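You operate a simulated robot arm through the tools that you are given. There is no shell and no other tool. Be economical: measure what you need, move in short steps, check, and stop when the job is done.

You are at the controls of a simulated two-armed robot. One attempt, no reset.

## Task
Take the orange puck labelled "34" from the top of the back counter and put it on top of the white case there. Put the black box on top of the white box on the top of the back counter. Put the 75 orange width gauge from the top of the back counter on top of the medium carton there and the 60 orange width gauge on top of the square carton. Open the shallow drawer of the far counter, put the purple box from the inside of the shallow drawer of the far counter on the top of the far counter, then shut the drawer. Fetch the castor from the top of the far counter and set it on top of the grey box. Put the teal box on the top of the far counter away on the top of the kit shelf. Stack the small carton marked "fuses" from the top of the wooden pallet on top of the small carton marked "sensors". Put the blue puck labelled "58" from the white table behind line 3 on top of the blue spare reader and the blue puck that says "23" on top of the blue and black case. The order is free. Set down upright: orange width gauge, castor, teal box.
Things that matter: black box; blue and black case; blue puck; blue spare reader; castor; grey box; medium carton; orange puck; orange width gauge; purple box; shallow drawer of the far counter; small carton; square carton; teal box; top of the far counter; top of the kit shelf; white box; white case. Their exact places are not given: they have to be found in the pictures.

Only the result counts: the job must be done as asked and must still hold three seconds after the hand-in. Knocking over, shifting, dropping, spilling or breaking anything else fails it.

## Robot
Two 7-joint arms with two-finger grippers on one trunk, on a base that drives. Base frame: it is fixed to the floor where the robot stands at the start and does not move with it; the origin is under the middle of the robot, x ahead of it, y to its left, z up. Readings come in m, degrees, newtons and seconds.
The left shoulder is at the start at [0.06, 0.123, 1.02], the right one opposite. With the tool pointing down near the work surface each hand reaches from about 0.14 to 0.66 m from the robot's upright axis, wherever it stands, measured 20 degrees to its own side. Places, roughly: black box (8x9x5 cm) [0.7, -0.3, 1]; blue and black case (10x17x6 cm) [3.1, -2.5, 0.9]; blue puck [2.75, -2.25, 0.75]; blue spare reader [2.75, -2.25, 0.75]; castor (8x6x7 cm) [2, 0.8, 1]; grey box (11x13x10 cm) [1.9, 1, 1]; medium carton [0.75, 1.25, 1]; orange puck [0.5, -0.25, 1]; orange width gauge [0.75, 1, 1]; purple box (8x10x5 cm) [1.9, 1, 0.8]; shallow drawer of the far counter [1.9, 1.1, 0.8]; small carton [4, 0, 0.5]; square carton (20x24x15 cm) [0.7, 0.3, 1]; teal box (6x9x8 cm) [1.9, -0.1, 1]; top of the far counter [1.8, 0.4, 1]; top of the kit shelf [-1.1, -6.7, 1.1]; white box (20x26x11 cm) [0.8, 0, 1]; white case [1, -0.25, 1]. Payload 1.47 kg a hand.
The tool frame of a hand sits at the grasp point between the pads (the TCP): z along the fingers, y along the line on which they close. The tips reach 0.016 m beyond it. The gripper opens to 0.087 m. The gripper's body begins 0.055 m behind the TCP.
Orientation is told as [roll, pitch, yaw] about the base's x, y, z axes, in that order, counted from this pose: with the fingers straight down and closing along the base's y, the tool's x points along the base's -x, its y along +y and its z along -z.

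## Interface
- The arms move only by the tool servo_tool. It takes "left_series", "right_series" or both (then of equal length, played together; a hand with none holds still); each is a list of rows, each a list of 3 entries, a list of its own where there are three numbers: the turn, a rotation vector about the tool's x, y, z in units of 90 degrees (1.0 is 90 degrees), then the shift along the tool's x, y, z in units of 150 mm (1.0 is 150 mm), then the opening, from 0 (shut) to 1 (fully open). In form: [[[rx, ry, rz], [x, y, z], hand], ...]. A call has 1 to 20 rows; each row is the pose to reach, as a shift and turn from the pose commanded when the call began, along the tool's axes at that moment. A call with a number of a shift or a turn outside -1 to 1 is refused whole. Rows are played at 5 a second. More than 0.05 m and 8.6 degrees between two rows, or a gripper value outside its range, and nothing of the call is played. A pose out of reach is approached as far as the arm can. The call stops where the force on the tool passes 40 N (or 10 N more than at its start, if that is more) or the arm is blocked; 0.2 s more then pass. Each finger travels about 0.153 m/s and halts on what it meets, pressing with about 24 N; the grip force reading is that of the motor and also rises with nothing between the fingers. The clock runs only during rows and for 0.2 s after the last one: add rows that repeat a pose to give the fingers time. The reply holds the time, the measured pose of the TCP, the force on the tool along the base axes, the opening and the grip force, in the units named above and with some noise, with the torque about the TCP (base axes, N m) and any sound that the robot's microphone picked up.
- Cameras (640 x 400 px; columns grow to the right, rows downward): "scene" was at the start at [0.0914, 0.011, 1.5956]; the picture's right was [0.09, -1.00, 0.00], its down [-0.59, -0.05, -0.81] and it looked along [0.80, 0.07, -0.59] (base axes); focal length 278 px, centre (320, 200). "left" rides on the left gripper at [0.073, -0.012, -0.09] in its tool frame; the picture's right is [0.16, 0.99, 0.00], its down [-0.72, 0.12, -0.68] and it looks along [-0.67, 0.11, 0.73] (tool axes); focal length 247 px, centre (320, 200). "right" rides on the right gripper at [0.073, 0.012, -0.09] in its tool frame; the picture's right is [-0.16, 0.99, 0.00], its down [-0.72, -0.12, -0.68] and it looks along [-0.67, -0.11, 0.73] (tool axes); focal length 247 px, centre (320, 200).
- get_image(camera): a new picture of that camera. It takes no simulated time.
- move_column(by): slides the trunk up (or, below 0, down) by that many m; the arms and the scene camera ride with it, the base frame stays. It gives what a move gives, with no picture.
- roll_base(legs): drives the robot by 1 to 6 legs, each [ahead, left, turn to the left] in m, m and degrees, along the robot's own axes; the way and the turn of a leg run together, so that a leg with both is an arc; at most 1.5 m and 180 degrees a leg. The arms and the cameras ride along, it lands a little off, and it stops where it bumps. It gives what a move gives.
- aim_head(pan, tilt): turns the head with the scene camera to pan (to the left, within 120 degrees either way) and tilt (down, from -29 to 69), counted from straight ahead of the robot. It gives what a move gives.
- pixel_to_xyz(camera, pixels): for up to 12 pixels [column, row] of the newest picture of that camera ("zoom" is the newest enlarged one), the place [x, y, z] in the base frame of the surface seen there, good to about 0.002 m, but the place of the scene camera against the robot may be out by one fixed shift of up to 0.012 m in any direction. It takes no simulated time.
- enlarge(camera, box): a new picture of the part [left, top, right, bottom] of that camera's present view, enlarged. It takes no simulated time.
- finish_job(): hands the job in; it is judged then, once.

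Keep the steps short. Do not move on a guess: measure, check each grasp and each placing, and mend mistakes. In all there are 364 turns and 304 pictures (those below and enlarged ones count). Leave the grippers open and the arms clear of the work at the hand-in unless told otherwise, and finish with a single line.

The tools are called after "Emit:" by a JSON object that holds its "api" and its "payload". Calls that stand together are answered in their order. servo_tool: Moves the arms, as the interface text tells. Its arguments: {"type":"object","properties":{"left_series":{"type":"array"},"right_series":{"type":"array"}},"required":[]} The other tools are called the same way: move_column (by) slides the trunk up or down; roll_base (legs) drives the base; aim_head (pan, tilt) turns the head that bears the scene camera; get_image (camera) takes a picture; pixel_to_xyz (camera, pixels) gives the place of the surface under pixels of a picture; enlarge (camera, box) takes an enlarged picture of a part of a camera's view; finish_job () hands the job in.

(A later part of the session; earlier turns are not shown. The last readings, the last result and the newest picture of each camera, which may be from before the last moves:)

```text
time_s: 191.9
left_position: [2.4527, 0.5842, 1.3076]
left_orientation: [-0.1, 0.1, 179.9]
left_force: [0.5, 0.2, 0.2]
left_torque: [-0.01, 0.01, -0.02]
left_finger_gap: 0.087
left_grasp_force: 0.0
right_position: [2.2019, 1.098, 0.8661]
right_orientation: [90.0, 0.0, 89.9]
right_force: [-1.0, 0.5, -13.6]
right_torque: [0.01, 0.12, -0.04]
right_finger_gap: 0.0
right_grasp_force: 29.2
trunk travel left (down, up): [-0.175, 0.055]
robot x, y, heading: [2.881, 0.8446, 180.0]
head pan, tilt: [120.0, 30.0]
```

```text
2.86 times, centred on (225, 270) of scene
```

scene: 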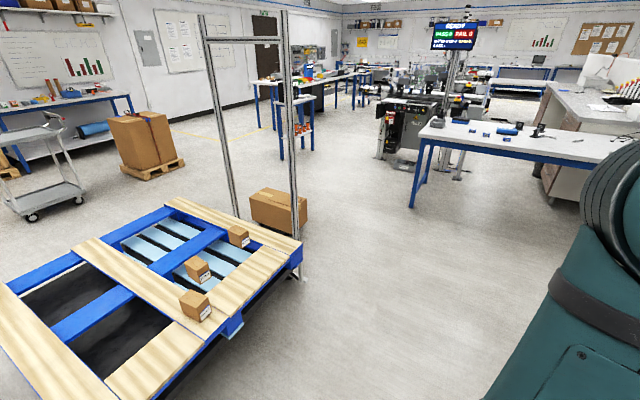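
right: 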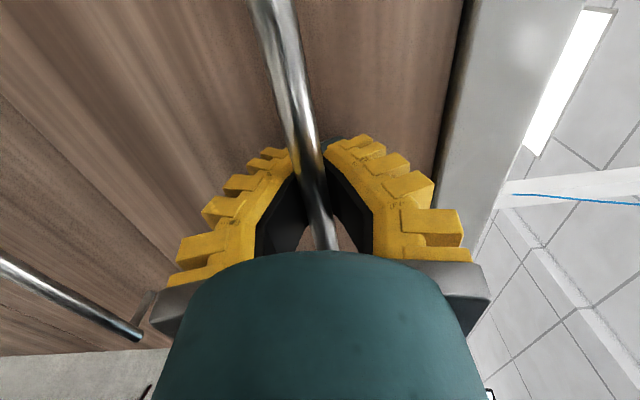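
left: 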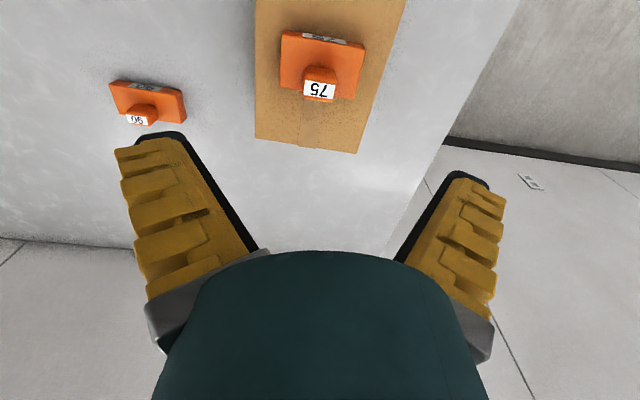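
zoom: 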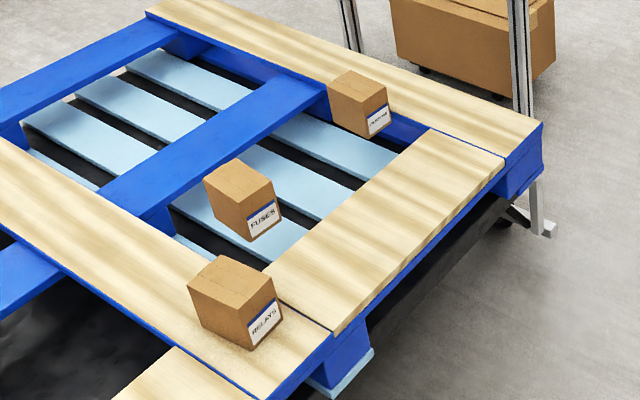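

There is room: the pallet edge is at x=3.69. I'll pull the drawer by backing 0.15 m, then check.

Emit:
{"api": "roll_base", "payload": {"legs": [[-0.15, 0, 0]]}}

Emit:
{"api": "aim_head", "payload": {"pan": -15, "tilt": 45}}

Emit:
{"api": "get_image", "payload": {"camera": "scene"}}

```text
time_s: 193.2
left_position: [2.6031, 0.5844, 1.3081]
left_orientation: [-0.1, 0.0, 179.9]
left_force: [-0.1, -0.1, 0.1]
left_torque: [-0.02, -0.01, 0.01]
left_finger_gap: 0.0869
left_grasp_force: 0.2
right_position: [2.3502, 1.0974, 0.8656]
right_orientation: [90.1, 0.0, 89.8]
right_force: [-0.9, 0.2, -1.8]
right_torque: [0.01, 0.07, -0.03]
right_finger_gap: 0.0002
right_grasp_force: 28.5
trunk travel left (down, up): [-0.175, 0.055]
robot x, y, heading: [3.0262, 0.8453, 179.9]
head pan, tilt: [120.0, 30.0]
```

```text
time_s: 195.4
left_position: [2.6031, 0.5847, 1.3069]
left_orientation: [0.0, 0.0, 180.0]
left_force: [-0.5, -0.2, -0.4]
left_torque: [-0.02, 0.01, 0.01]
left_finger_gap: 0.0872
left_grasp_force: 0.0
right_position: [2.3502, 1.0973, 0.8671]
right_orientation: [90.1, 0.0, 89.9]
right_force: [0.3, 0.0, 0.5]
right_torque: [0.01, -0.01, 0.01]
right_finger_gap: 0.0
right_grasp_force: 28.1
trunk travel left (down, up): [-0.175, 0.055]
robot x, y, heading: [3.0282, 0.8456, 180.0]
head pan, tilt: [-15.0, 45.0]
```

```text
221 pictures are left
```

scene: 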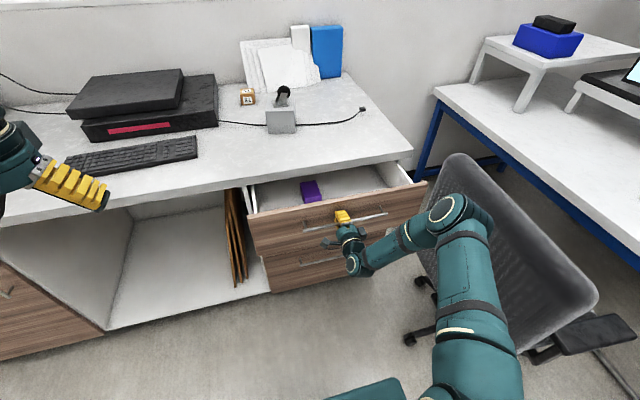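

The drawer is sliding and the purple box is visible. There's a chair close to my right arm, so I'll measure it before pulling farther.

Emit:
{"api": "pixel_to_xyz", "payload": {"camera": "scene", "pixels": [[450, 165], [470, 180], [520, 230], [590, 340], [560, 290], [545, 350], [440, 215], [475, 240], [310, 188], [305, 200], [318, 196], [440, 300]]}}

```text
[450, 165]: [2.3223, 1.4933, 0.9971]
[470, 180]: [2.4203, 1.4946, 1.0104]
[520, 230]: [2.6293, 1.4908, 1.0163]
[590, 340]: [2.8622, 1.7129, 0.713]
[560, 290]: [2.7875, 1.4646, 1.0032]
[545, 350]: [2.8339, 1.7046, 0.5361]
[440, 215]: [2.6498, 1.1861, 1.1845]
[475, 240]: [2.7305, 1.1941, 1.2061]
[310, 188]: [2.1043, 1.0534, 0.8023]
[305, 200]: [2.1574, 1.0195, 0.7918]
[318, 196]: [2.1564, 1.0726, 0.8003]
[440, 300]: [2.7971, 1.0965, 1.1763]
```

The chair (y≥1.46) stays clear. I'll pull another 0.18 m.

Emit:
{"api": "roll_base", "payload": {"legs": [[-0.18, 0, 0]]}}

Emit:
{"api": "get_image", "payload": {"camera": "scene"}}

```text
time_s: 196.9
left_position: [2.7818, 0.5848, 1.3085]
left_orientation: [-0.1, 0.0, 179.8]
left_force: [0.9, -0.1, -0.5]
left_torque: [-0.02, -0.01, 0.01]
left_finger_gap: 0.0865
left_grasp_force: 0.2
right_position: [2.5289, 1.0985, 0.8694]
right_orientation: [90.3, 0.0, 89.8]
right_force: [-0.4, 1.0, -4.3]
right_torque: [-0.03, 0.1, -0.03]
right_finger_gap: 0.0
right_grasp_force: 28.5
trunk travel left (down, up): [-0.175, 0.055]
robot x, y, heading: [3.2058, 0.8448, 180.1]
head pan, tilt: [-15.0, 45.0]
```

```text
220 pictures are left
```

scene: 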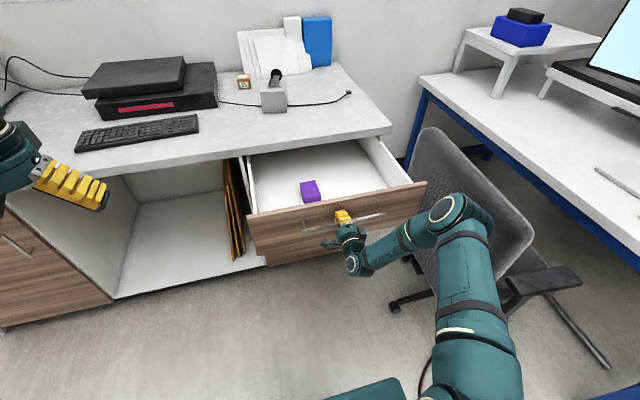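

I'll measure the purple box and drawer, then release the handle.

Emit:
{"api": "enlarge", "payload": {"camera": "scene", "box": [240, 130, 440, 270]}}

Emit:
{"api": "pixel_to_xyz", "payload": {"camera": "scene", "pixels": [[301, 183], [315, 181], [304, 196], [319, 194], [309, 188], [304, 202], [255, 180], [340, 175], [250, 215], [425, 183], [370, 140], [320, 205]]}}

Emit:
{"api": "servo_tool", "payload": {"right_series": [[[0, 0, 0], [0, 0, 0], 0.3], [[0, 0, 0], [0, 0, 0], 0.7], [[0, 0, 0], [0, 0, 0], 0.7], [[0, 0, 0], [0, 0, -0.2], 0.7], [[0, 0, 0], [0, 0, -0.45], 0.7], [[0, 0, 0], [0, 0, -0.7], 0.7]]}}

```text
2.86 times, centred on (340, 200) of scene
```

zoom: 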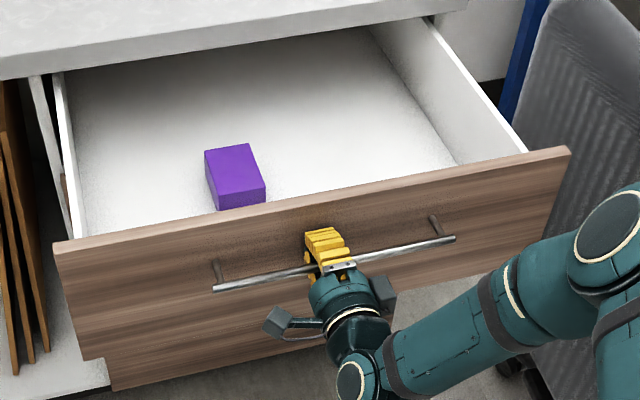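

```text
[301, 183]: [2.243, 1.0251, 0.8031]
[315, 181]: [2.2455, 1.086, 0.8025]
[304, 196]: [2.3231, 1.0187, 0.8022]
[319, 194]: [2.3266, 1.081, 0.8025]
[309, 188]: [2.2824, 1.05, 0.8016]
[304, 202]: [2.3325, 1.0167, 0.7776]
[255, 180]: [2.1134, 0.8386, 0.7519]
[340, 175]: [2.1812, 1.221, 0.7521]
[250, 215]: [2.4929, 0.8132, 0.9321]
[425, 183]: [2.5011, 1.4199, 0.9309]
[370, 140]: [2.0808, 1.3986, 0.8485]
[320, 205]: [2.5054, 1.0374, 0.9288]
```

```text
time_s: 198.3
left_position: [2.7821, 0.585, 1.3076]
left_orientation: [0.0, -0.1, 179.8]
left_force: [0.2, 0.3, -0.3]
left_torque: [-0.03, 0.03, 0.01]
left_finger_gap: 0.0871
left_grasp_force: 0.1
right_position: [2.6341, 1.0982, 0.8688]
right_orientation: [90.3, 0.0, 89.7]
right_force: [-0.1, 0.3, -0.4]
right_torque: [-0.02, 0.0, 0.0]
right_finger_gap: 0.0652
right_grasp_force: 3.4
trunk travel left (down, up): [-0.175, 0.055]
robot x, y, heading: [3.2059, 0.8432, 179.9]
head pan, tilt: [-15.0, 45.0]
```

Purple box: top z≈0.80, x 2.243–2.33, y 1.018–1.085; drawer floor 0.75, front panel top 0.93. I'll raise the hand, turn it back to pointing down, then align.

Emit:
{"api": "servo_tool", "payload": {"right_series": [[[0, 0, 0], [0, 0.3, 0], 1], [[0, 0, 0], [0, 0.6, 0], 1], [[0, 0, 0], [0, 0.9, 0], 1], [[0, 0, 0], [0, 1, 0], 1]]}}

Emit:
{"api": "servo_tool", "payload": {"right_series": [[[0.09, 0, 0], [0, 0.2, 0], 1], [[0.18, 0, 0], [0, 0.4, 0], 1], [[0.27, 0, 0], [0, 0.6, 0], 1], [[0.36, 0, 0], [0, 0.8, 0], 1], [[0.45, 0, 0], [0, 1, 0], 1], [[0.54, 0, 0], [0, 1, 0], 1], [[0.63, 0, 0], [0, 1, 0], 1], [[0.72, 0, 0], [0, 1, 0], 1], [[0.81, 0, 0], [0, 1, 0], 1], [[0.9, 0, 0], [0, 1, 0], 1], [[0.96, 0, 0], [0, 1, 0], 1], [[1, 0, 0], [0, 1, 0], 1]]}}

Emit:
{"api": "servo_tool", "payload": {"right_series": [[[0, 0, -0.09], [0, 0, 0], 1], [[0, 0, -0.18], [0, 0, 0], 1], [[0, 0, -0.27], [0, 0, 0], 1], [[0, 0, -0.36], [0, 0, 0], 1], [[0, 0, -0.45], [0, 0, 0], 1], [[0, 0, -0.54], [0, 0, 0], 1], [[0, 0, -0.63], [0, 0, 0], 1], [[0, 0, -0.72], [0, 0, 0], 1], [[0, 0, -0.81], [0, 0, 0], 1], [[0, 0, -0.9], [0, 0, 0], 1], [[0, 0, -0.96], [0, 0, 0], 1], [[0, 0, -1], [0, 0, 0], 1]]}}

Emit:
{"api": "roll_base", "payload": {"legs": [[0, -0.12, 0], [0.29, 0, 0]]}}

Emit:
{"api": "get_image", "payload": {"camera": "right"}}

Emit:
{"api": "get_image", "payload": {"camera": "scene"}}

```text
time_s: 199.3
left_position: [2.7805, 0.5857, 1.3076]
left_orientation: [0.0, 0.0, 179.7]
left_force: [0.0, 0.5, 0.1]
left_torque: [-0.01, 0.04, 0.02]
left_finger_gap: 0.0872
left_grasp_force: 0.1
right_position: [2.6339, 1.0972, 1.0167]
right_orientation: [90.1, 0.0, 89.9]
right_force: [0.3, -0.3, -0.2]
right_torque: [0.01, 0.06, -0.01]
right_finger_gap: 0.087
right_grasp_force: 0.1
trunk travel left (down, up): [-0.175, 0.055]
robot x, y, heading: [3.205, 0.8454, 179.8]
head pan, tilt: [-15.0, 45.0]
```

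```text
time_s: 201.9
left_position: [2.779, 0.5839, 1.3088]
left_orientation: [0.1, 0.2, 179.8]
left_force: [0.7, -0.4, -1.2]
left_torque: [-0.04, -0.03, -0.05]
left_finger_gap: 0.087
left_grasp_force: 0.1
right_position: [2.6353, 1.0988, 1.1687]
right_orientation: [0.2, 0.0, 89.8]
right_force: [-0.1, -0.6, -0.1]
right_torque: [0.03, -0.04, -0.01]
right_finger_gap: 0.0869
right_grasp_force: 0.1
trunk travel left (down, up): [-0.175, 0.055]
robot x, y, heading: [3.2037, 0.8441, 179.5]
head pan, tilt: [-15.0, 45.0]
```

```text
time_s: 204.5
left_position: [2.7815, 0.5846, 1.3077]
left_orientation: [0.0, 0.0, 179.9]
left_force: [0.1, 0.2, 0.2]
left_torque: [0.02, 0.02, -0.02]
left_finger_gap: 0.087
left_grasp_force: 0.0
right_position: [2.6344, 1.0976, 1.167]
right_orientation: [0.0, -0.2, 179.9]
right_force: [-0.3, -0.3, -0.7]
right_torque: [0.01, -0.02, 0.03]
right_finger_gap: 0.087
right_grasp_force: 0.1
trunk travel left (down, up): [-0.175, 0.055]
robot x, y, heading: [3.2067, 0.8428, 179.9]
head pan, tilt: [-15.0, 45.0]
```

```text
time_s: 207.8
left_position: [2.49, 0.7072, 1.3079]
left_orientation: [0.0, 0.0, 179.6]
left_force: [-0.1, 0.0, -0.1]
left_torque: [0.02, -0.04, 0.01]
left_finger_gap: 0.087
left_grasp_force: 0.0
right_position: [2.3459, 1.2197, 1.1685]
right_orientation: [0.0, -0.2, 179.7]
right_force: [-0.6, -0.6, -0.4]
right_torque: [-0.01, -0.03, 0.01]
right_finger_gap: 0.0871
right_grasp_force: 0.0
trunk travel left (down, up): [-0.175, 0.055]
robot x, y, heading: [2.9154, 0.9683, 179.8]
head pan, tilt: [-15.0, 45.0]
```

```text
218 pictures are left
```

right: 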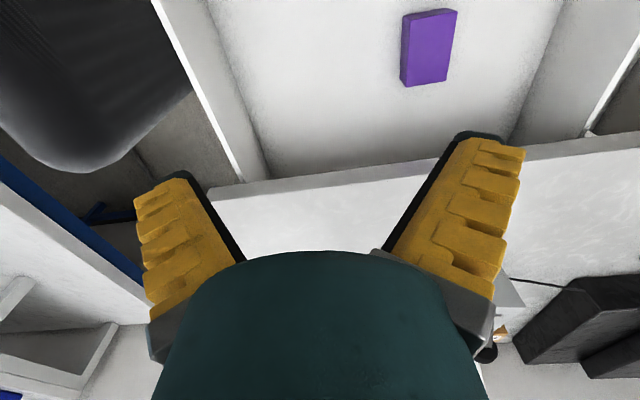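

```text
217 pictures are left
```

scene: 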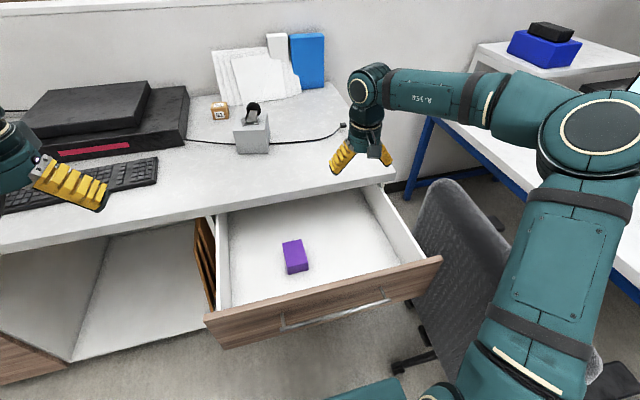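

Emit:
{"api": "enlarge", "payload": {"camera": "right", "box": [380, 0, 480, 100]}}

```text
4.00 times, centred on (430, 50) of right
```

zoom: 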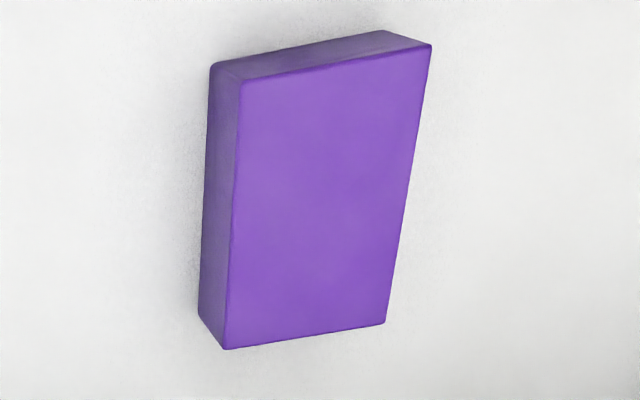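

Emit:
{"api": "pixel_to_xyz", "payload": {"camera": "zoom", "pixels": [[246, 86], [426, 50], [383, 318], [230, 343], [315, 200], [204, 310], [150, 200], [236, 215], [405, 190]]}}

```text
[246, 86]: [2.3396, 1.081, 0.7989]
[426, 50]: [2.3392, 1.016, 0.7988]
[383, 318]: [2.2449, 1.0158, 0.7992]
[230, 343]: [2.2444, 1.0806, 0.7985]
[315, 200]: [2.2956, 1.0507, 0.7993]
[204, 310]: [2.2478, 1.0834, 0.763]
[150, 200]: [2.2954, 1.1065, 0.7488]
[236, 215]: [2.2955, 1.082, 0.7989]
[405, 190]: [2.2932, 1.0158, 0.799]
```

Box: centre (2.292,1.0485), width 0.068 along Y, top 0.799. I'll lower the trunk 0.12 m and shift the hand over the box.

Emit:
{"api": "move_column", "payload": {"by": -0.12}}

Emit:
{"api": "servo_tool", "payload": {"right_series": [[[0, 0, 0], [-0.1, 0.25, 0], 1], [[0, 0, 0], [-0.2, 0.5, 0], 1], [[0, 0, 0], [-0.3, 0.75, 0], 1], [[0, 0, 0], [-0.36, 1, 0], 1]]}}

Emit:
{"api": "servo_tool", "payload": {"right_series": [[[0, 0, 0], [0, 0.14, 0.2], 1], [[0, 0, 0], [0, 0.14, 0.5], 1], [[0, 0, 0], [0, 0.14, 0.8], 1]]}}

Emit:
{"api": "get_image", "payload": {"camera": "right"}}

```text
time_s: 209.3
left_position: [2.4911, 0.7077, 1.1874]
left_orientation: [0.0, 0.0, 179.6]
left_force: [0.3, 0.1, 0.1]
left_torque: [0.0, 0.01, 0.03]
left_finger_gap: 0.087
left_grasp_force: 0.0
right_position: [2.3467, 1.2203, 1.0481]
right_orientation: [0.0, -0.2, 179.6]
right_force: [-0.2, -0.6, 0.5]
right_torque: [-0.01, 0.0, 0.0]
right_finger_gap: 0.087
right_grasp_force: 0.0
trunk travel left (down, up): [-0.055, 0.175]
robot x, y, heading: [2.9147, 0.9663, 179.8]
head pan, tilt: [-15.0, 45.0]
```

```text
time_s: 210.3
left_position: [2.4906, 0.7067, 1.1872]
left_orientation: [0.0, 0.0, 179.6]
left_force: [0.2, -0.1, 0.6]
left_torque: [0.01, 0.01, -0.01]
left_finger_gap: 0.0869
left_grasp_force: 0.1
right_position: [2.2898, 1.0695, 1.0486]
right_orientation: [-0.1, -0.1, 179.6]
right_force: [-1.3, -0.9, -0.4]
right_torque: [0.01, 0.0, 0.03]
right_finger_gap: 0.0872
right_grasp_force: 0.0
trunk travel left (down, up): [-0.055, 0.175]
robot x, y, heading: [2.9134, 0.9681, 179.6]
head pan, tilt: [-15.0, 45.0]
```

```text
time_s: 211.1
left_position: [2.4898, 0.7087, 1.1876]
left_orientation: [0.0, 0.0, 179.6]
left_force: [-0.2, -0.8, 0.4]
left_torque: [-0.03, -0.05, -0.01]
left_finger_gap: 0.0871
left_grasp_force: 0.1
right_position: [2.2913, 1.0509, 0.9268]
right_orientation: [0.0, -0.2, 179.6]
right_force: [0.1, 0.4, -0.8]
right_torque: [0.01, 0.02, -0.02]
right_finger_gap: 0.0868
right_grasp_force: 0.0
trunk travel left (down, up): [-0.055, 0.175]
robot x, y, heading: [2.9156, 0.963, 179.6]
head pan, tilt: [-15.0, 45.0]
```

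```text
215 pictures are left
```

right: 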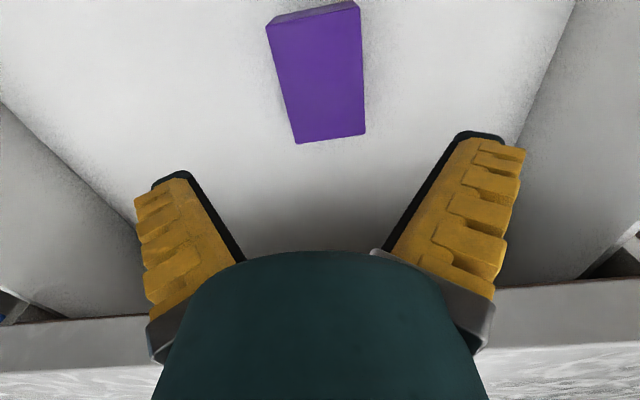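

Emit:
{"api": "servo_tool", "payload": {"right_series": [[[0, 0, 0], [0, 0.016, 0.3], 1], [[0, 0, 0], [0, 0.016, 0.6], 1], [[0, 0, 0], [0, 0.016, 0.8], 1], [[0, 0, 0], [0, 0.016, 0.92], 1]]}}

Emit:
{"api": "get_image", "payload": {"camera": "right"}}

```text
time_s: 212.1
left_position: [2.4901, 0.7069, 1.1889]
left_orientation: [0.0, -0.1, 179.6]
left_force: [0.5, 0.4, -0.4]
left_torque: [-0.01, 0.04, -0.03]
left_finger_gap: 0.087
left_grasp_force: 0.0
right_position: [2.2903, 1.048, 0.7892]
right_orientation: [0.0, -0.2, 179.6]
right_force: [0.0, -0.5, 0.7]
right_torque: [-0.01, 0.01, -0.03]
right_finger_gap: 0.0869
right_grasp_force: 0.1
trunk travel left (down, up): [-0.055, 0.175]
robot x, y, heading: [2.9176, 0.9646, 179.8]
head pan, tilt: [-15.0, 45.0]
```

```text
214 pictures are left
```

right: 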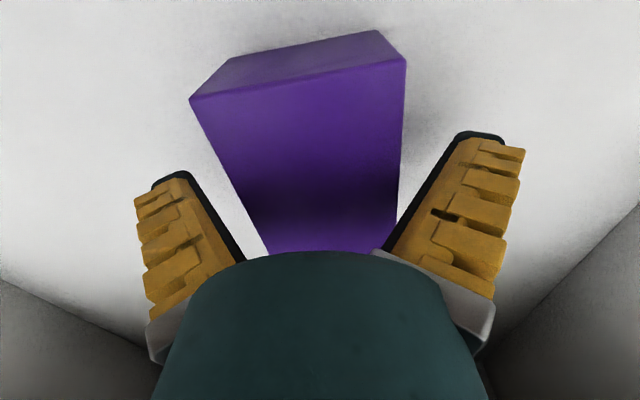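

Box between the fingers. I'll go down 0.02, close, and lift slowly.

Emit:
{"api": "servo_tool", "payload": {"right_series": [[[0, 0, 0], [0, 0, 0.07], 1], [[0, 0, 0], [0, 0, 0.13], 1], [[0, 0, 0], [0, 0, 0.13], 0.7], [[0, 0, 0], [0, 0, 0.13], 0.4], [[0, 0, 0], [0, 0, 0.13], 0], [[0, 0, 0], [0, 0, 0.13], 0], [[0, 0, 0], [0, 0, 0.1], 0], [[0, 0, 0], [0, 0, 0.06], 0], [[0, 0, 0], [0, 0, 0.02], 0], [[0, 0, 0], [0, 0, -0.03], 0]]}}

Emit:
{"api": "get_image", "payload": {"camera": "right"}}

```text
time_s: 214.3
left_position: [2.4899, 0.7071, 1.1872]
left_orientation: [0.0, -0.1, 179.7]
left_force: [-0.3, 1.0, 0.1]
left_torque: [0.01, 0.02, 0.02]
left_finger_gap: 0.087
left_grasp_force: 0.0
right_position: [2.2904, 1.0479, 0.7955]
right_orientation: [-0.1, -0.2, 179.6]
right_force: [-0.4, 0.6, -1.7]
right_torque: [-0.02, 0.02, 0.01]
right_finger_gap: 0.0743
right_grasp_force: 24.1
trunk travel left (down, up): [-0.055, 0.175]
robot x, y, heading: [2.9181, 0.9663, 179.3]
head pan, tilt: [-15.0, 45.0]
```

```text
213 pictures are left
```

right: 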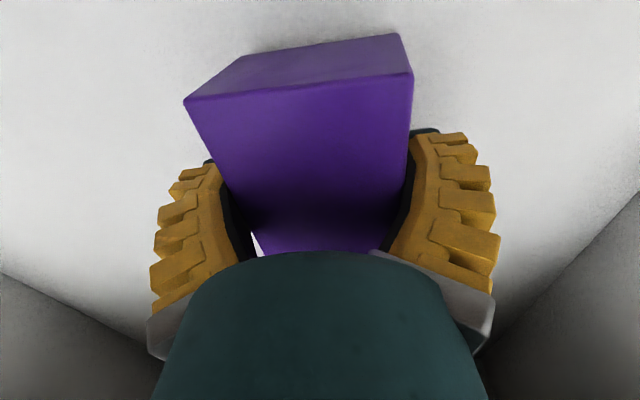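

Held. I'll lift with slow steps, then raise the trunk.

Emit:
{"api": "servo_tool", "payload": {"right_series": [[[0, 0, 0], [0, 0, -0.1], 0], [[0, 0, 0], [0, 0, -0.2], 0], [[0, 0, 0], [0, 0, -0.35], 0], [[0, 0, 0], [0, 0, -0.5], 0], [[0, 0, 0], [0, 0, -0.65], 0], [[0, 0, 0], [0, 0, -0.8], 0], [[0, 0, 0], [0, 0, -0.95], 0]]}}

Emit:
{"api": "move_column", "payload": {"by": 0.12}}

Emit:
{"api": "get_image", "payload": {"camera": "scene"}}

Emit:
{"api": "get_image", "payload": {"camera": "right"}}

```text
time_s: 215.9
left_position: [2.4917, 0.7072, 1.1874]
left_orientation: [0.0, 0.0, 179.6]
left_force: [-0.5, -0.2, -0.3]
left_torque: [0.03, -0.01, -0.01]
left_finger_gap: 0.0872
left_grasp_force: 0.1
right_position: [2.2909, 1.0475, 0.9375]
right_orientation: [0.0, -0.2, 179.6]
right_force: [0.0, 0.4, -2.4]
right_torque: [0.02, 0.01, 0.0]
right_finger_gap: 0.0739
right_grasp_force: 23.7
trunk travel left (down, up): [-0.055, 0.175]
robot x, y, heading: [2.9179, 0.9679, 179.8]
head pan, tilt: [-15.0, 45.0]
```

```text
time_s: 217.4
left_position: [2.4913, 0.7084, 1.3075]
left_orientation: [0.0, 0.0, 179.5]
left_force: [0.2, 0.1, -0.2]
left_torque: [0.03, 0.0, 0.05]
left_finger_gap: 0.0871
left_grasp_force: 0.1
right_position: [2.2904, 1.0488, 1.0567]
right_orientation: [-0.1, -0.2, 179.6]
right_force: [-0.2, -0.2, -2.4]
right_torque: [-0.01, 0.0, 0.0]
right_finger_gap: 0.0736
right_grasp_force: 24.3
trunk travel left (down, up): [-0.175, 0.055]
robot x, y, heading: [2.9172, 0.9689, 179.3]
head pan, tilt: [-15.0, 45.0]
```

```text
212 pictures are left
```

scene: 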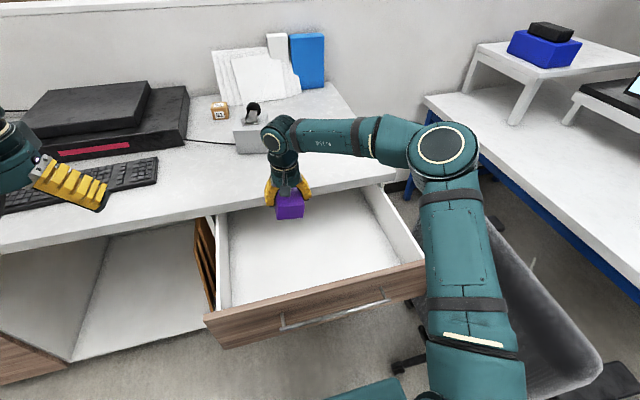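

```text
211 pictures are left
```

right: 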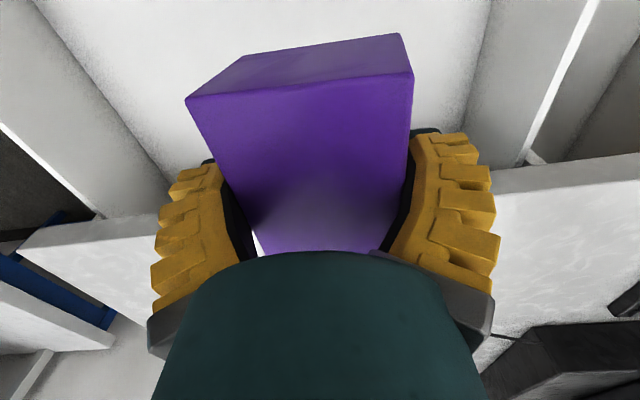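

The box is out. The drawer blocks a close approach here, so I'll drive left past the drawer to (2.52,0.44) and place the box on the counter from there.

Emit:
{"api": "roll_base", "payload": {"legs": [[0, 0.53, 0], [0.38, 0, 0]]}}

Emit:
{"api": "aim_head", "payload": {"pan": -20, "tilt": 45}}

Emit:
{"api": "get_image", "payload": {"camera": "scene"}}

Emit:
{"api": "get_image", "payload": {"camera": "right"}}

```text
time_s: 224.6
left_position: [2.1089, 0.1805, 1.3074]
left_orientation: [0.0, 0.0, 179.5]
left_force: [-0.2, -0.2, -0.3]
left_torque: [-0.01, -0.04, -0.02]
left_finger_gap: 0.0869
left_grasp_force: 0.0
right_position: [1.9111, 0.5218, 1.0556]
right_orientation: [0.0, -0.2, 179.5]
right_force: [-0.7, -0.3, -1.4]
right_torque: [0.0, -0.03, 0.0]
right_finger_gap: 0.0729
right_grasp_force: 24.3
trunk travel left (down, up): [-0.175, 0.055]
robot x, y, heading: [2.5351, 0.445, 179.5]
head pan, tilt: [-15.0, 45.0]
```

```text
time_s: 225.2
left_position: [2.1104, 0.1809, 1.3083]
left_orientation: [0.0, -0.1, 179.5]
left_force: [-0.5, 0.4, 0.4]
left_torque: [0.0, 0.0, 0.0]
left_finger_gap: 0.0873
left_grasp_force: 0.0
right_position: [1.9097, 0.522, 1.0563]
right_orientation: [0.0, -0.2, 179.6]
right_force: [0.6, -0.3, -1.2]
right_torque: [0.01, -0.01, 0.01]
right_finger_gap: 0.0729
right_grasp_force: 24.6
trunk travel left (down, up): [-0.175, 0.055]
robot x, y, heading: [2.5352, 0.4453, 179.6]
head pan, tilt: [-20.0, 45.0]
```

```text
210 pictures are left
```

scene: 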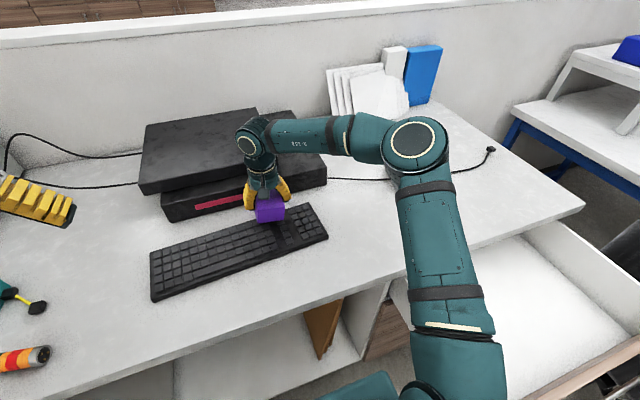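

```text
209 pictures are left
```

right: 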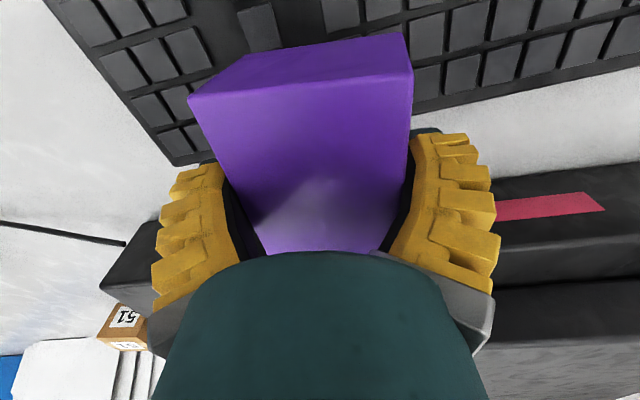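

I'll measure the keyboard end and then shift the box to the free spot near (2.05,0.82).

Emit:
{"api": "pixel_to_xyz", "payload": {"camera": "scene", "pixels": [[327, 238], [308, 205], [345, 235], [345, 200], [440, 190]]}}

Emit:
{"api": "servo_tool", "payload": {"right_series": [[[0, 0, 0], [0.1, -0.1, 0], 0], [[0, 0, 0], [0.25, -0.2, 0], 0], [[0, 0, 0], [0.4, -0.33, 0], 0], [[0, 0, 0], [0.55, -0.46, 0], 0], [[0, 0, 0], [0.7, -0.6, 0], 0], [[0, 0, 0], [0.85, -0.75, 0], 0], [[0, 0, 0], [0.93, -0.9, 0], 0], [[0, 0, 0], [0.93, -1, 0], 0]]}}

Emit:
{"api": "servo_tool", "payload": {"right_series": [[[0, 0, 0], [0, -0.15, 0], 0], [[0, 0, 0], [0, -0.35, 0], 0], [[0, 0, 0], [0, -0.55, 0], 0], [[0, 0, 0], [0, -0.75, 0], 0], [[0, 0, 0], [0, -0.95, 0], 0], [[0, 0, 0], [0, -0.97, 0], 0]]}}

Emit:
{"api": "get_image", "payload": {"camera": "right"}}

Emit:
{"api": "get_image", "payload": {"camera": "scene"}}

```text
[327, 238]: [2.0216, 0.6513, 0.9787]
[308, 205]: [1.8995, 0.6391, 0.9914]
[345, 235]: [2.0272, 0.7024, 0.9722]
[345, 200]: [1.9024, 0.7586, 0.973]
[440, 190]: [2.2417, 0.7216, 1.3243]
```

```text
time_s: 227.0
left_position: [2.11, 0.1812, 1.3072]
left_orientation: [0.1, 0.0, 179.5]
left_force: [0.4, 0.6, -0.2]
left_torque: [-0.02, -0.03, 0.03]
left_finger_gap: 0.0869
left_grasp_force: 0.1
right_position: [2.0499, 0.6712, 1.0563]
right_orientation: [-0.1, -0.2, 179.5]
right_force: [-0.6, 0.0, -1.4]
right_torque: [0.0, 0.03, 0.02]
right_finger_gap: 0.0725
right_grasp_force: 24.5
trunk travel left (down, up): [-0.175, 0.055]
robot x, y, heading: [2.5368, 0.4436, 179.8]
head pan, tilt: [-20.0, 45.0]
```

```text
time_s: 228.4
left_position: [2.1108, 0.181, 1.3077]
left_orientation: [-0.1, 0.0, 179.5]
left_force: [-0.1, 0.7, 0.1]
left_torque: [0.03, 0.0, -0.01]
left_finger_gap: 0.087
left_grasp_force: 0.0
right_position: [2.0528, 0.8145, 1.0557]
right_orientation: [-0.1, -0.2, 179.5]
right_force: [-0.5, 1.3, -1.5]
right_torque: [0.06, -0.01, 0.0]
right_finger_gap: 0.0725
right_grasp_force: 24.2
trunk travel left (down, up): [-0.175, 0.055]
robot x, y, heading: [2.5399, 0.4401, 180.1]
head pan, tilt: [-20.0, 45.0]
```

```text
208 pictures are left
```

right: 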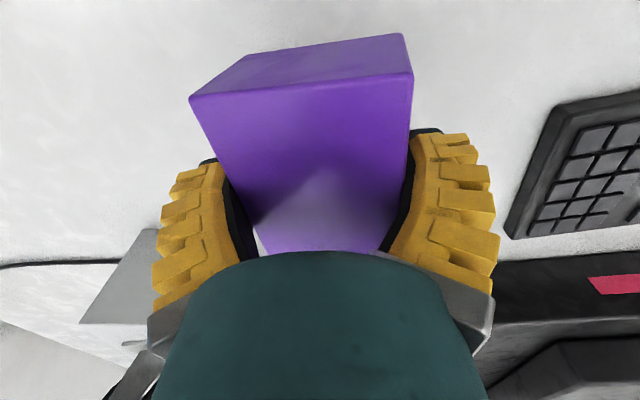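

```text
207 pictures are left
```

scene: 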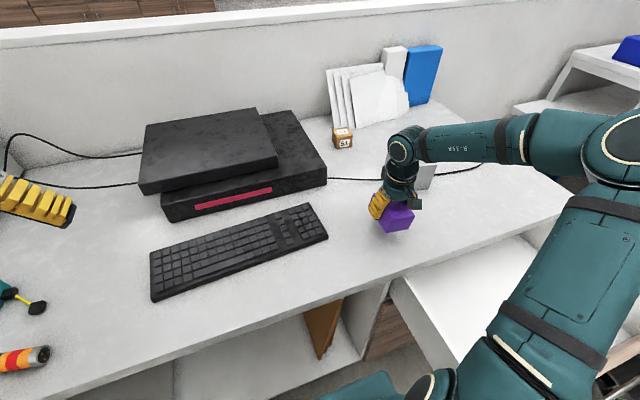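

Emit:
{"api": "pixel_to_xyz", "payload": {"camera": "right", "pixels": [[246, 60], [398, 38], [195, 97], [408, 72], [500, 60]]}}

```text
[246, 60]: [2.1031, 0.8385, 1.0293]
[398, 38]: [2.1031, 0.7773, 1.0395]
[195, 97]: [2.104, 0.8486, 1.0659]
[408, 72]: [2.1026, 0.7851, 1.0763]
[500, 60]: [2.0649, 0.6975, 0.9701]
```

The box is held tilted about 9°, so I'll lower until its low edge touches (TCP≈0.998) and press slightly to level it.

Emit:
{"api": "servo_tool", "payload": {"right_series": [[[0, 0, 0], [0, 0, 0.15], 0], [[0, 0, 0], [0, 0, 0.3], 0], [[0, 0, 0], [0, 0, 0.37], 0], [[0, 0, 0], [0, 0, 0.39], 0], [[0, 0, 0], [0, 0, 0.41], 0]]}}

Emit:
{"api": "get_image", "payload": {"camera": "right"}}

```text
time_s: 229.6
left_position: [2.1111, 0.1793, 1.3083]
left_orientation: [-0.1, 0.0, 179.5]
left_force: [-0.9, -0.2, -0.2]
left_torque: [-0.04, -0.03, 0.01]
left_finger_gap: 0.0868
left_grasp_force: 0.1
right_position: [2.0522, 0.8145, 0.9973]
right_orientation: [-0.2, -0.3, 179.6]
right_force: [-1.9, -8.8, 23.2]
right_torque: [0.63, 0.19, 0.09]
right_finger_gap: 0.0778
right_grasp_force: 23.5
trunk travel left (down, up): [-0.175, 0.055]
robot x, y, heading: [2.5351, 0.4391, 179.7]
head pan, tilt: [-20.0, 45.0]
```

```text
206 pictures are left
```

right: 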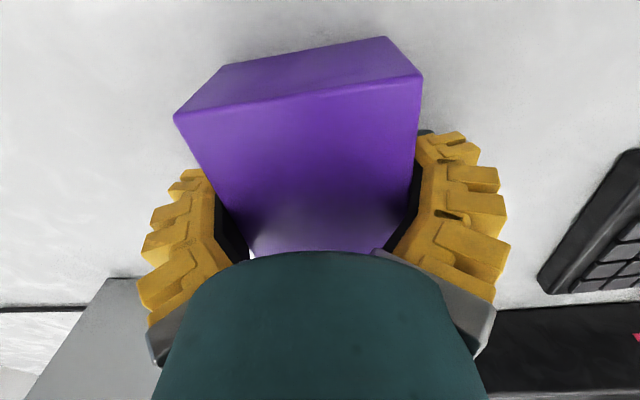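

It's nearly level now and pressed at 23 N. I'll back off slightly, open, and rise.

Emit:
{"api": "servo_tool", "payload": {"right_series": [[[0, 0, 0], [0, 0, -0.02], 0], [[0, 0, 0], [0, 0, -0.02], 0.95], [[0, 0, 0], [0, 0, -0.02], 1], [[0, 0, 0], [0, 0, -0.15], 1], [[0, 0, 0], [0, 0, -0.4], 1], [[0, 0, 0], [0, 0, -0.7], 1], [[0, 0, 0], [0, 0, -1], 1]]}}

Emit:
{"api": "get_image", "payload": {"camera": "right"}}

Emit:
{"api": "get_image", "payload": {"camera": "scene"}}

```text
time_s: 231.2
left_position: [2.1103, 0.1814, 1.3079]
left_orientation: [0.0, 0.0, 179.5]
left_force: [0.6, 0.4, -0.2]
left_torque: [0.03, 0.02, 0.01]
left_finger_gap: 0.0868
left_grasp_force: 0.1
right_position: [2.053, 0.8155, 1.1462]
right_orientation: [-0.1, -0.1, 179.4]
right_force: [0.1, 0.4, 0.5]
right_torque: [0.0, -0.07, -0.01]
right_finger_gap: 0.0869
right_grasp_force: 0.1
trunk travel left (down, up): [-0.175, 0.055]
robot x, y, heading: [2.537, 0.4361, 179.5]
head pan, tilt: [-20.0, 45.0]
```

```text
205 pictures are left
```

right: 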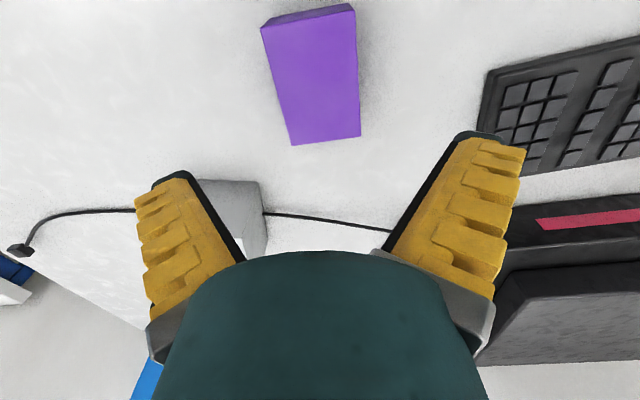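

```text
204 pictures are left
```

scene: 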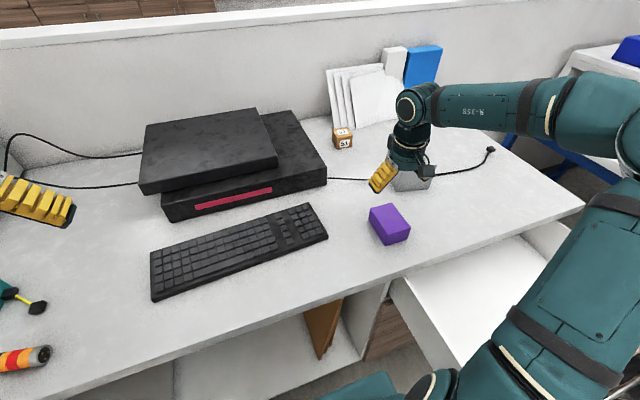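

The purple box sits on the counter. To close the drawer, I'll back off to x≈3.2, pitch the right hand forward with closed fingers, lower it to z≈0.81 and push the panel with the base.

Emit:
{"api": "roll_base", "payload": {"legs": [[-0.66, 0, 0], [0, -0.3, 0]]}}

Emit:
{"api": "servo_tool", "payload": {"right_series": [[[0, -0.09, 0], [0, 0, 0], 0], [[0, -0.18, 0], [0, 0, 0], 0], [[0, -0.27, 0], [0, 0, 0], 0], [[0, -0.36, 0], [0, 0, 0], 0], [[0, -0.45, 0], [0, 0, 0], 0], [[0, -0.54, 0], [0, 0, 0], 0], [[0, -0.63, 0], [0, 0, 0], 0], [[0, -0.72, 0], [0, 0, 0], 0], [[0, -0.81, 0], [0, 0, 0], 0], [[0, -0.9, 0], [0, 0, 0], 0], [[0, -0.96, 0], [0, 0, 0], 0], [[0, -1, 0], [0, 0, 0], 0]]}}

Emit:
{"api": "get_image", "payload": {"camera": "scene"}}

```text
time_s: 237.7
left_position: [2.7755, 0.4729, 1.3072]
left_orientation: [0.0, 0.0, 179.6]
left_force: [-0.5, 0.0, 0.2]
left_torque: [0.0, -0.02, 0.03]
left_finger_gap: 0.0872
left_grasp_force: 0.0
right_position: [2.7176, 1.107, 1.1454]
right_orientation: [-0.1, -0.2, 179.5]
right_force: [0.0, 0.5, 0.0]
right_torque: [0.0, 0.0, 0.0]
right_finger_gap: 0.0868
right_grasp_force: 0.0
trunk travel left (down, up): [-0.175, 0.055]
robot x, y, heading: [3.1996, 0.736, 179.8]
head pan, tilt: [-20.0, 45.0]
```

```text
time_s: 240.3
left_position: [2.7752, 0.4732, 1.3075]
left_orientation: [0.0, -0.1, 179.5]
left_force: [-1.0, -1.4, 0.5]
left_torque: [-0.05, -0.02, 0.01]
left_finger_gap: 0.0871
left_grasp_force: 0.0
right_position: [2.7176, 1.1087, 1.1444]
right_orientation: [-166.4, -89.6, -14.1]
right_force: [-0.1, 0.0, -0.5]
right_torque: [-0.02, -0.01, 0.0]
right_finger_gap: 0.0001
right_grasp_force: 23.8
right hand out of reach, approached as far as the arm can: row 6
trunk travel left (down, up): [-0.175, 0.055]
robot x, y, heading: [3.2025, 0.731, 179.7]
head pan, tilt: [-20.0, 45.0]
```

```text
203 pictures are left
```

scene: 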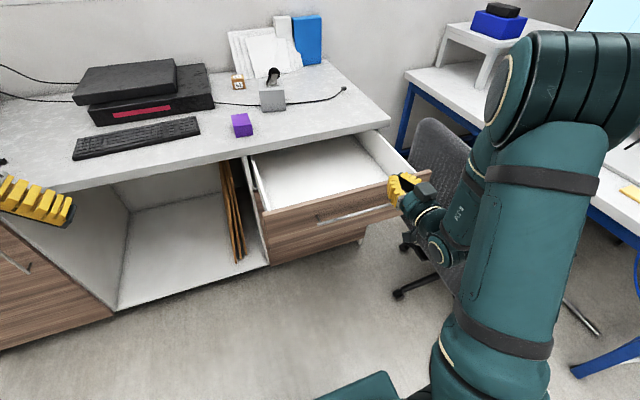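

The hand points forward. I'll lower the trunk 0.17 and the hand the rest.

Emit:
{"api": "move_column", "payload": {"by": -0.17}}

Emit:
{"api": "servo_tool", "payload": {"right_series": [[[0, 0, 0], [0.25, 0, 0], 0], [[0, 0, 0], [0.5, 0, 0], 0], [[0, 0, 0], [0.75, 0, 0], 0], [[0, 0, 0], [1, 0, 0], 0]]}}

Emit:
{"api": "get_image", "payload": {"camera": "scene"}}

Emit:
{"api": "get_image", "payload": {"camera": "right"}}

```text
time_s: 242.2
left_position: [2.7757, 0.4724, 1.1374]
left_orientation: [0.0, 0.1, 179.6]
left_force: [0.5, 0.4, 0.2]
left_torque: [-0.01, 0.01, 0.0]
left_finger_gap: 0.087
left_grasp_force: 0.1
right_position: [2.718, 1.107, 0.9753]
right_orientation: [-166.5, -89.7, -14.1]
right_force: [-0.2, 0.5, -0.1]
right_torque: [0.0, 0.0, 0.03]
right_finger_gap: 0.0001
right_grasp_force: 24.0
trunk travel left (down, up): [-0.005, 0.225]
robot x, y, heading: [3.2032, 0.7333, 179.7]
head pan, tilt: [-20.0, 45.0]
```

```text
time_s: 243.2
left_position: [2.7753, 0.4734, 1.138]
left_orientation: [0.1, 0.0, 179.6]
left_force: [-0.9, -0.4, 0.4]
left_torque: [0.0, 0.0, 0.0]
left_finger_gap: 0.087
left_grasp_force: 0.1
right_position: [2.716, 1.1094, 0.8262]
right_orientation: [-165.9, -89.9, -14.5]
right_force: [-0.1, 0.2, 0.1]
right_torque: [0.0, 0.0, -0.04]
right_finger_gap: 0.0
right_grasp_force: 24.0
trunk travel left (down, up): [-0.005, 0.225]
robot x, y, heading: [3.2061, 0.7332, 179.3]
head pan, tilt: [-20.0, 45.0]
```

```text
202 pictures are left
```

scene: 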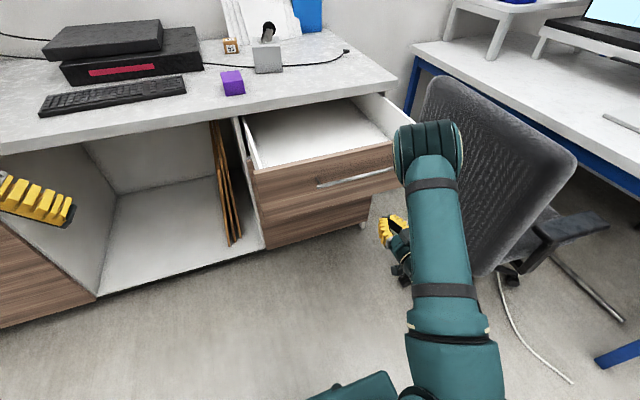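

```text
201 pictures are left
```

right: 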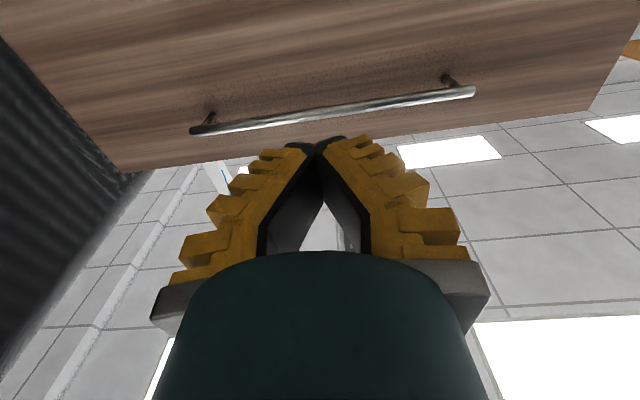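

I'll check elbow and chair clearances before pushing.

Emit:
{"api": "pixel_to_xyz", "payload": {"camera": "scene", "pixels": [[430, 130], [458, 145], [455, 175], [430, 220], [440, 90], [470, 200], [520, 150], [490, 270], [270, 215], [325, 190], [255, 175], [360, 205]]}}

```text
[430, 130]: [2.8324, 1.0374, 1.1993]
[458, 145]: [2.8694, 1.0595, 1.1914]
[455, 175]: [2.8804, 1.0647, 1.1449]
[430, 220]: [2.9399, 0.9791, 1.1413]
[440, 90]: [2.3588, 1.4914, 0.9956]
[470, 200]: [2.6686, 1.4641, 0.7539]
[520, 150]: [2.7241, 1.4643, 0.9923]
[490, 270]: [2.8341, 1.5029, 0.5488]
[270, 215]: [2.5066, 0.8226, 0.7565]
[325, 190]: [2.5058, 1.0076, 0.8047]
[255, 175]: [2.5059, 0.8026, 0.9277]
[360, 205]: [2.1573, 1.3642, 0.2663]
```

Clear. I'll drive ahead 0.50 to push the drawer.

Emit:
{"api": "roll_base", "payload": {"legs": [[0.5, 0, 0]]}}

Emit:
{"api": "get_image", "payload": {"camera": "scene"}}

```text
time_s: 246.2
left_position: [2.274, 0.4779, 1.1371]
left_orientation: [0.1, 0.0, 179.4]
left_force: [-0.5, 1.2, 0.6]
left_torque: [-0.01, -0.02, 0.03]
left_finger_gap: 0.0869
left_grasp_force: 0.1
right_position: [2.2172, 1.1133, 0.8267]
right_orientation: [-164.1, -89.8, -16.4]
right_force: [-0.1, 0.5, -0.1]
right_torque: [0.02, 0.01, -0.01]
right_finger_gap: 0.0
right_grasp_force: 27.8
trunk travel left (down, up): [-0.005, 0.225]
robot x, y, heading: [2.7026, 0.7379, 179.6]
head pan, tilt: [-20.0, 45.0]
```

```text
200 pictures are left
```

scene: 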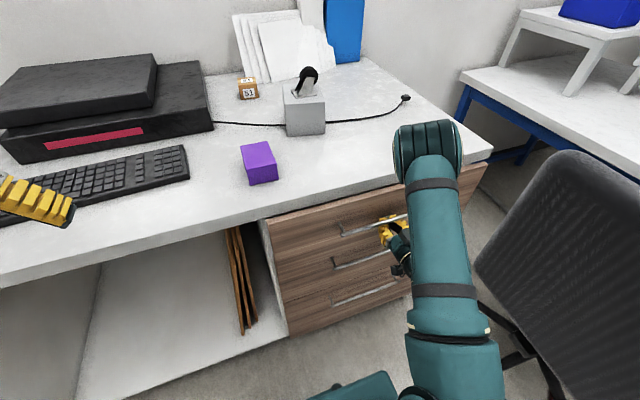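

Emit:
{"api": "pixel_to_xyz", "payload": {"camera": "scene", "pixels": [[290, 235], [320, 220], [290, 280], [310, 300], [470, 185], [460, 240]]}}

```text
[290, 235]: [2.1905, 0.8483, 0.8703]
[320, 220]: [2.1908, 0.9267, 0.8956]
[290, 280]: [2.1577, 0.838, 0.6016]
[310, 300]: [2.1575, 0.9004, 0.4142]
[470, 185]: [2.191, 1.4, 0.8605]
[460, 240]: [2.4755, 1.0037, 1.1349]
```

The drawer face is at x=2.191 and closed is 2.158, so 0.033 m remains. I'll push 0.04 more.

Emit:
{"api": "roll_base", "payload": {"legs": [[0.035, 0, 0]]}}

Emit:
{"api": "get_image", "payload": {"camera": "scene"}}

Emit:
{"api": "pixel_to_xyz", "payload": {"camera": "scene", "pixels": [[290, 235], [320, 220], [290, 280], [310, 310]]}}

```text
time_s: 247.0
left_position: [2.2396, 0.4783, 1.1373]
left_orientation: [0.0, 0.1, 179.4]
left_force: [-0.4, -0.1, -1.1]
left_torque: [0.02, -0.01, 0.0]
left_finger_gap: 0.087
left_grasp_force: 0.0
right_position: [2.1809, 1.1123, 0.8261]
right_orientation: [-162.1, -89.8, -18.5]
right_force: [-1.0, -0.2, 0.5]
right_torque: [-0.01, -0.02, 0.01]
right_finger_gap: 0.0
right_grasp_force: 28.1
trunk travel left (down, up): [-0.005, 0.225]
robot x, y, heading: [2.6704, 0.7374, 179.4]
head pan, tilt: [-20.0, 45.0]
```

```text
199 pictures are left
```

scene: 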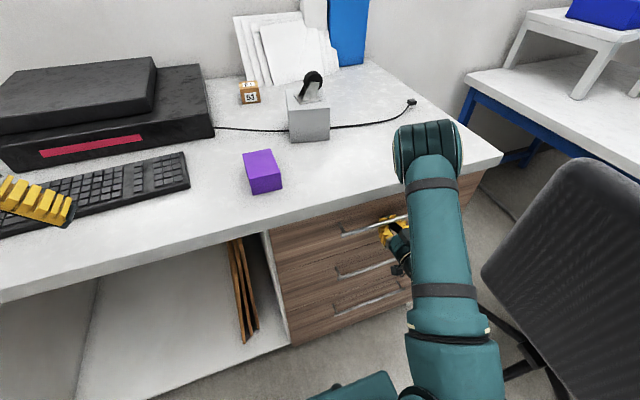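

```text
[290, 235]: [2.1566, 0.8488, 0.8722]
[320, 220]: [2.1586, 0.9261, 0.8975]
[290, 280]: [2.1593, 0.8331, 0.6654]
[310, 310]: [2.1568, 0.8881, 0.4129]
```

The drawer is flush shut. I'll back off, raise the trunk, and turn the hand down again.

Emit:
{"api": "roll_base", "payload": {"legs": [[-0.3, 0, 0]]}}

Emit:
{"api": "move_column", "payload": {"by": 0.17}}

Emit:
{"api": "servo_tool", "payload": {"right_series": [[[0, 0.09, 0], [-0.2, 0, 0], 0.5], [[0, 0.18, 0], [-0.4, 0, 0], 1], [[0, 0.27, 0], [-0.6, 0, 0], 1], [[0, 0.36, 0], [-0.8, 0, 0], 1], [[0, 0.45, 0], [-1, 0, 0], 1], [[0, 0.54, 0], [-1, 0, 0], 1], [[0, 0.63, 0], [-1, 0, 0], 1], [[0, 0.72, 0], [-1, 0, 0], 1], [[0, 0.81, 0], [-1, 0, 0], 1], [[0, 0.9, 0], [-1, 0, 0], 1], [[0, 0.96, 0], [-1, 0, 0], 1], [[0, 1, 0], [-1, 0, 0], 1]]}}

Emit:
{"api": "get_image", "payload": {"camera": "scene"}}

```text
time_s: 249.1
left_position: [2.5421, 0.476, 1.1372]
left_orientation: [0.0, -0.1, 179.2]
left_force: [0.2, 0.2, 0.3]
left_torque: [0.0, 0.03, 0.0]
left_finger_gap: 0.0869
left_grasp_force: 0.2
right_position: [2.486, 1.1113, 0.8266]
right_orientation: [-168.3, -89.7, -12.5]
right_force: [0.2, 0.2, -0.7]
right_torque: [-0.01, -0.01, -0.01]
right_finger_gap: 0.0002
right_grasp_force: 28.2
trunk travel left (down, up): [-0.005, 0.225]
robot x, y, heading: [2.9675, 0.7342, 179.2]
head pan, tilt: [-20.0, 45.0]
```

```text
time_s: 251.0
left_position: [2.5412, 0.4773, 1.3073]
left_orientation: [0.0, -0.1, 179.3]
left_force: [0.6, -0.7, -0.5]
left_torque: [0.0, 0.0, 0.01]
left_finger_gap: 0.0873
left_grasp_force: 0.1
right_position: [2.4853, 1.1106, 0.9959]
right_orientation: [-166.9, -89.8, -13.9]
right_force: [0.0, 0.3, -0.9]
right_torque: [0.02, 0.01, 0.0]
right_finger_gap: 0.0002
right_grasp_force: 28.4
trunk travel left (down, up): [-0.175, 0.055]
robot x, y, heading: [2.9701, 0.7358, 179.4]
head pan, tilt: [-20.0, 45.0]
```

```text
time_s: 253.6
left_position: [2.5406, 0.4762, 1.3078]
left_orientation: [0.0, 0.0, 179.3]
left_force: [-1.1, 0.5, 0.2]
left_torque: [0.0, -0.02, 0.0]
left_finger_gap: 0.0871
left_grasp_force: 0.1
right_position: [2.4863, 1.1107, 1.1471]
right_orientation: [0.0, 0.0, 179.3]
right_force: [-0.5, 1.3, 0.1]
right_torque: [0.01, 0.04, 0.01]
right_finger_gap: 0.087
right_grasp_force: 0.1
trunk travel left (down, up): [-0.175, 0.055]
robot x, y, heading: [2.9721, 0.7333, 179.4]
head pan, tilt: [-20.0, 45.0]
```

```text
198 pictures are left
```

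scene: 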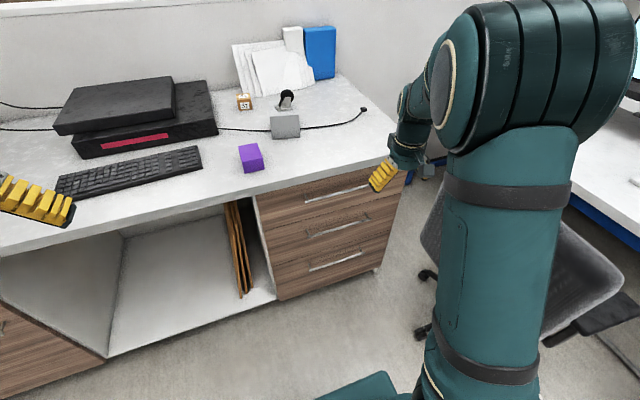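

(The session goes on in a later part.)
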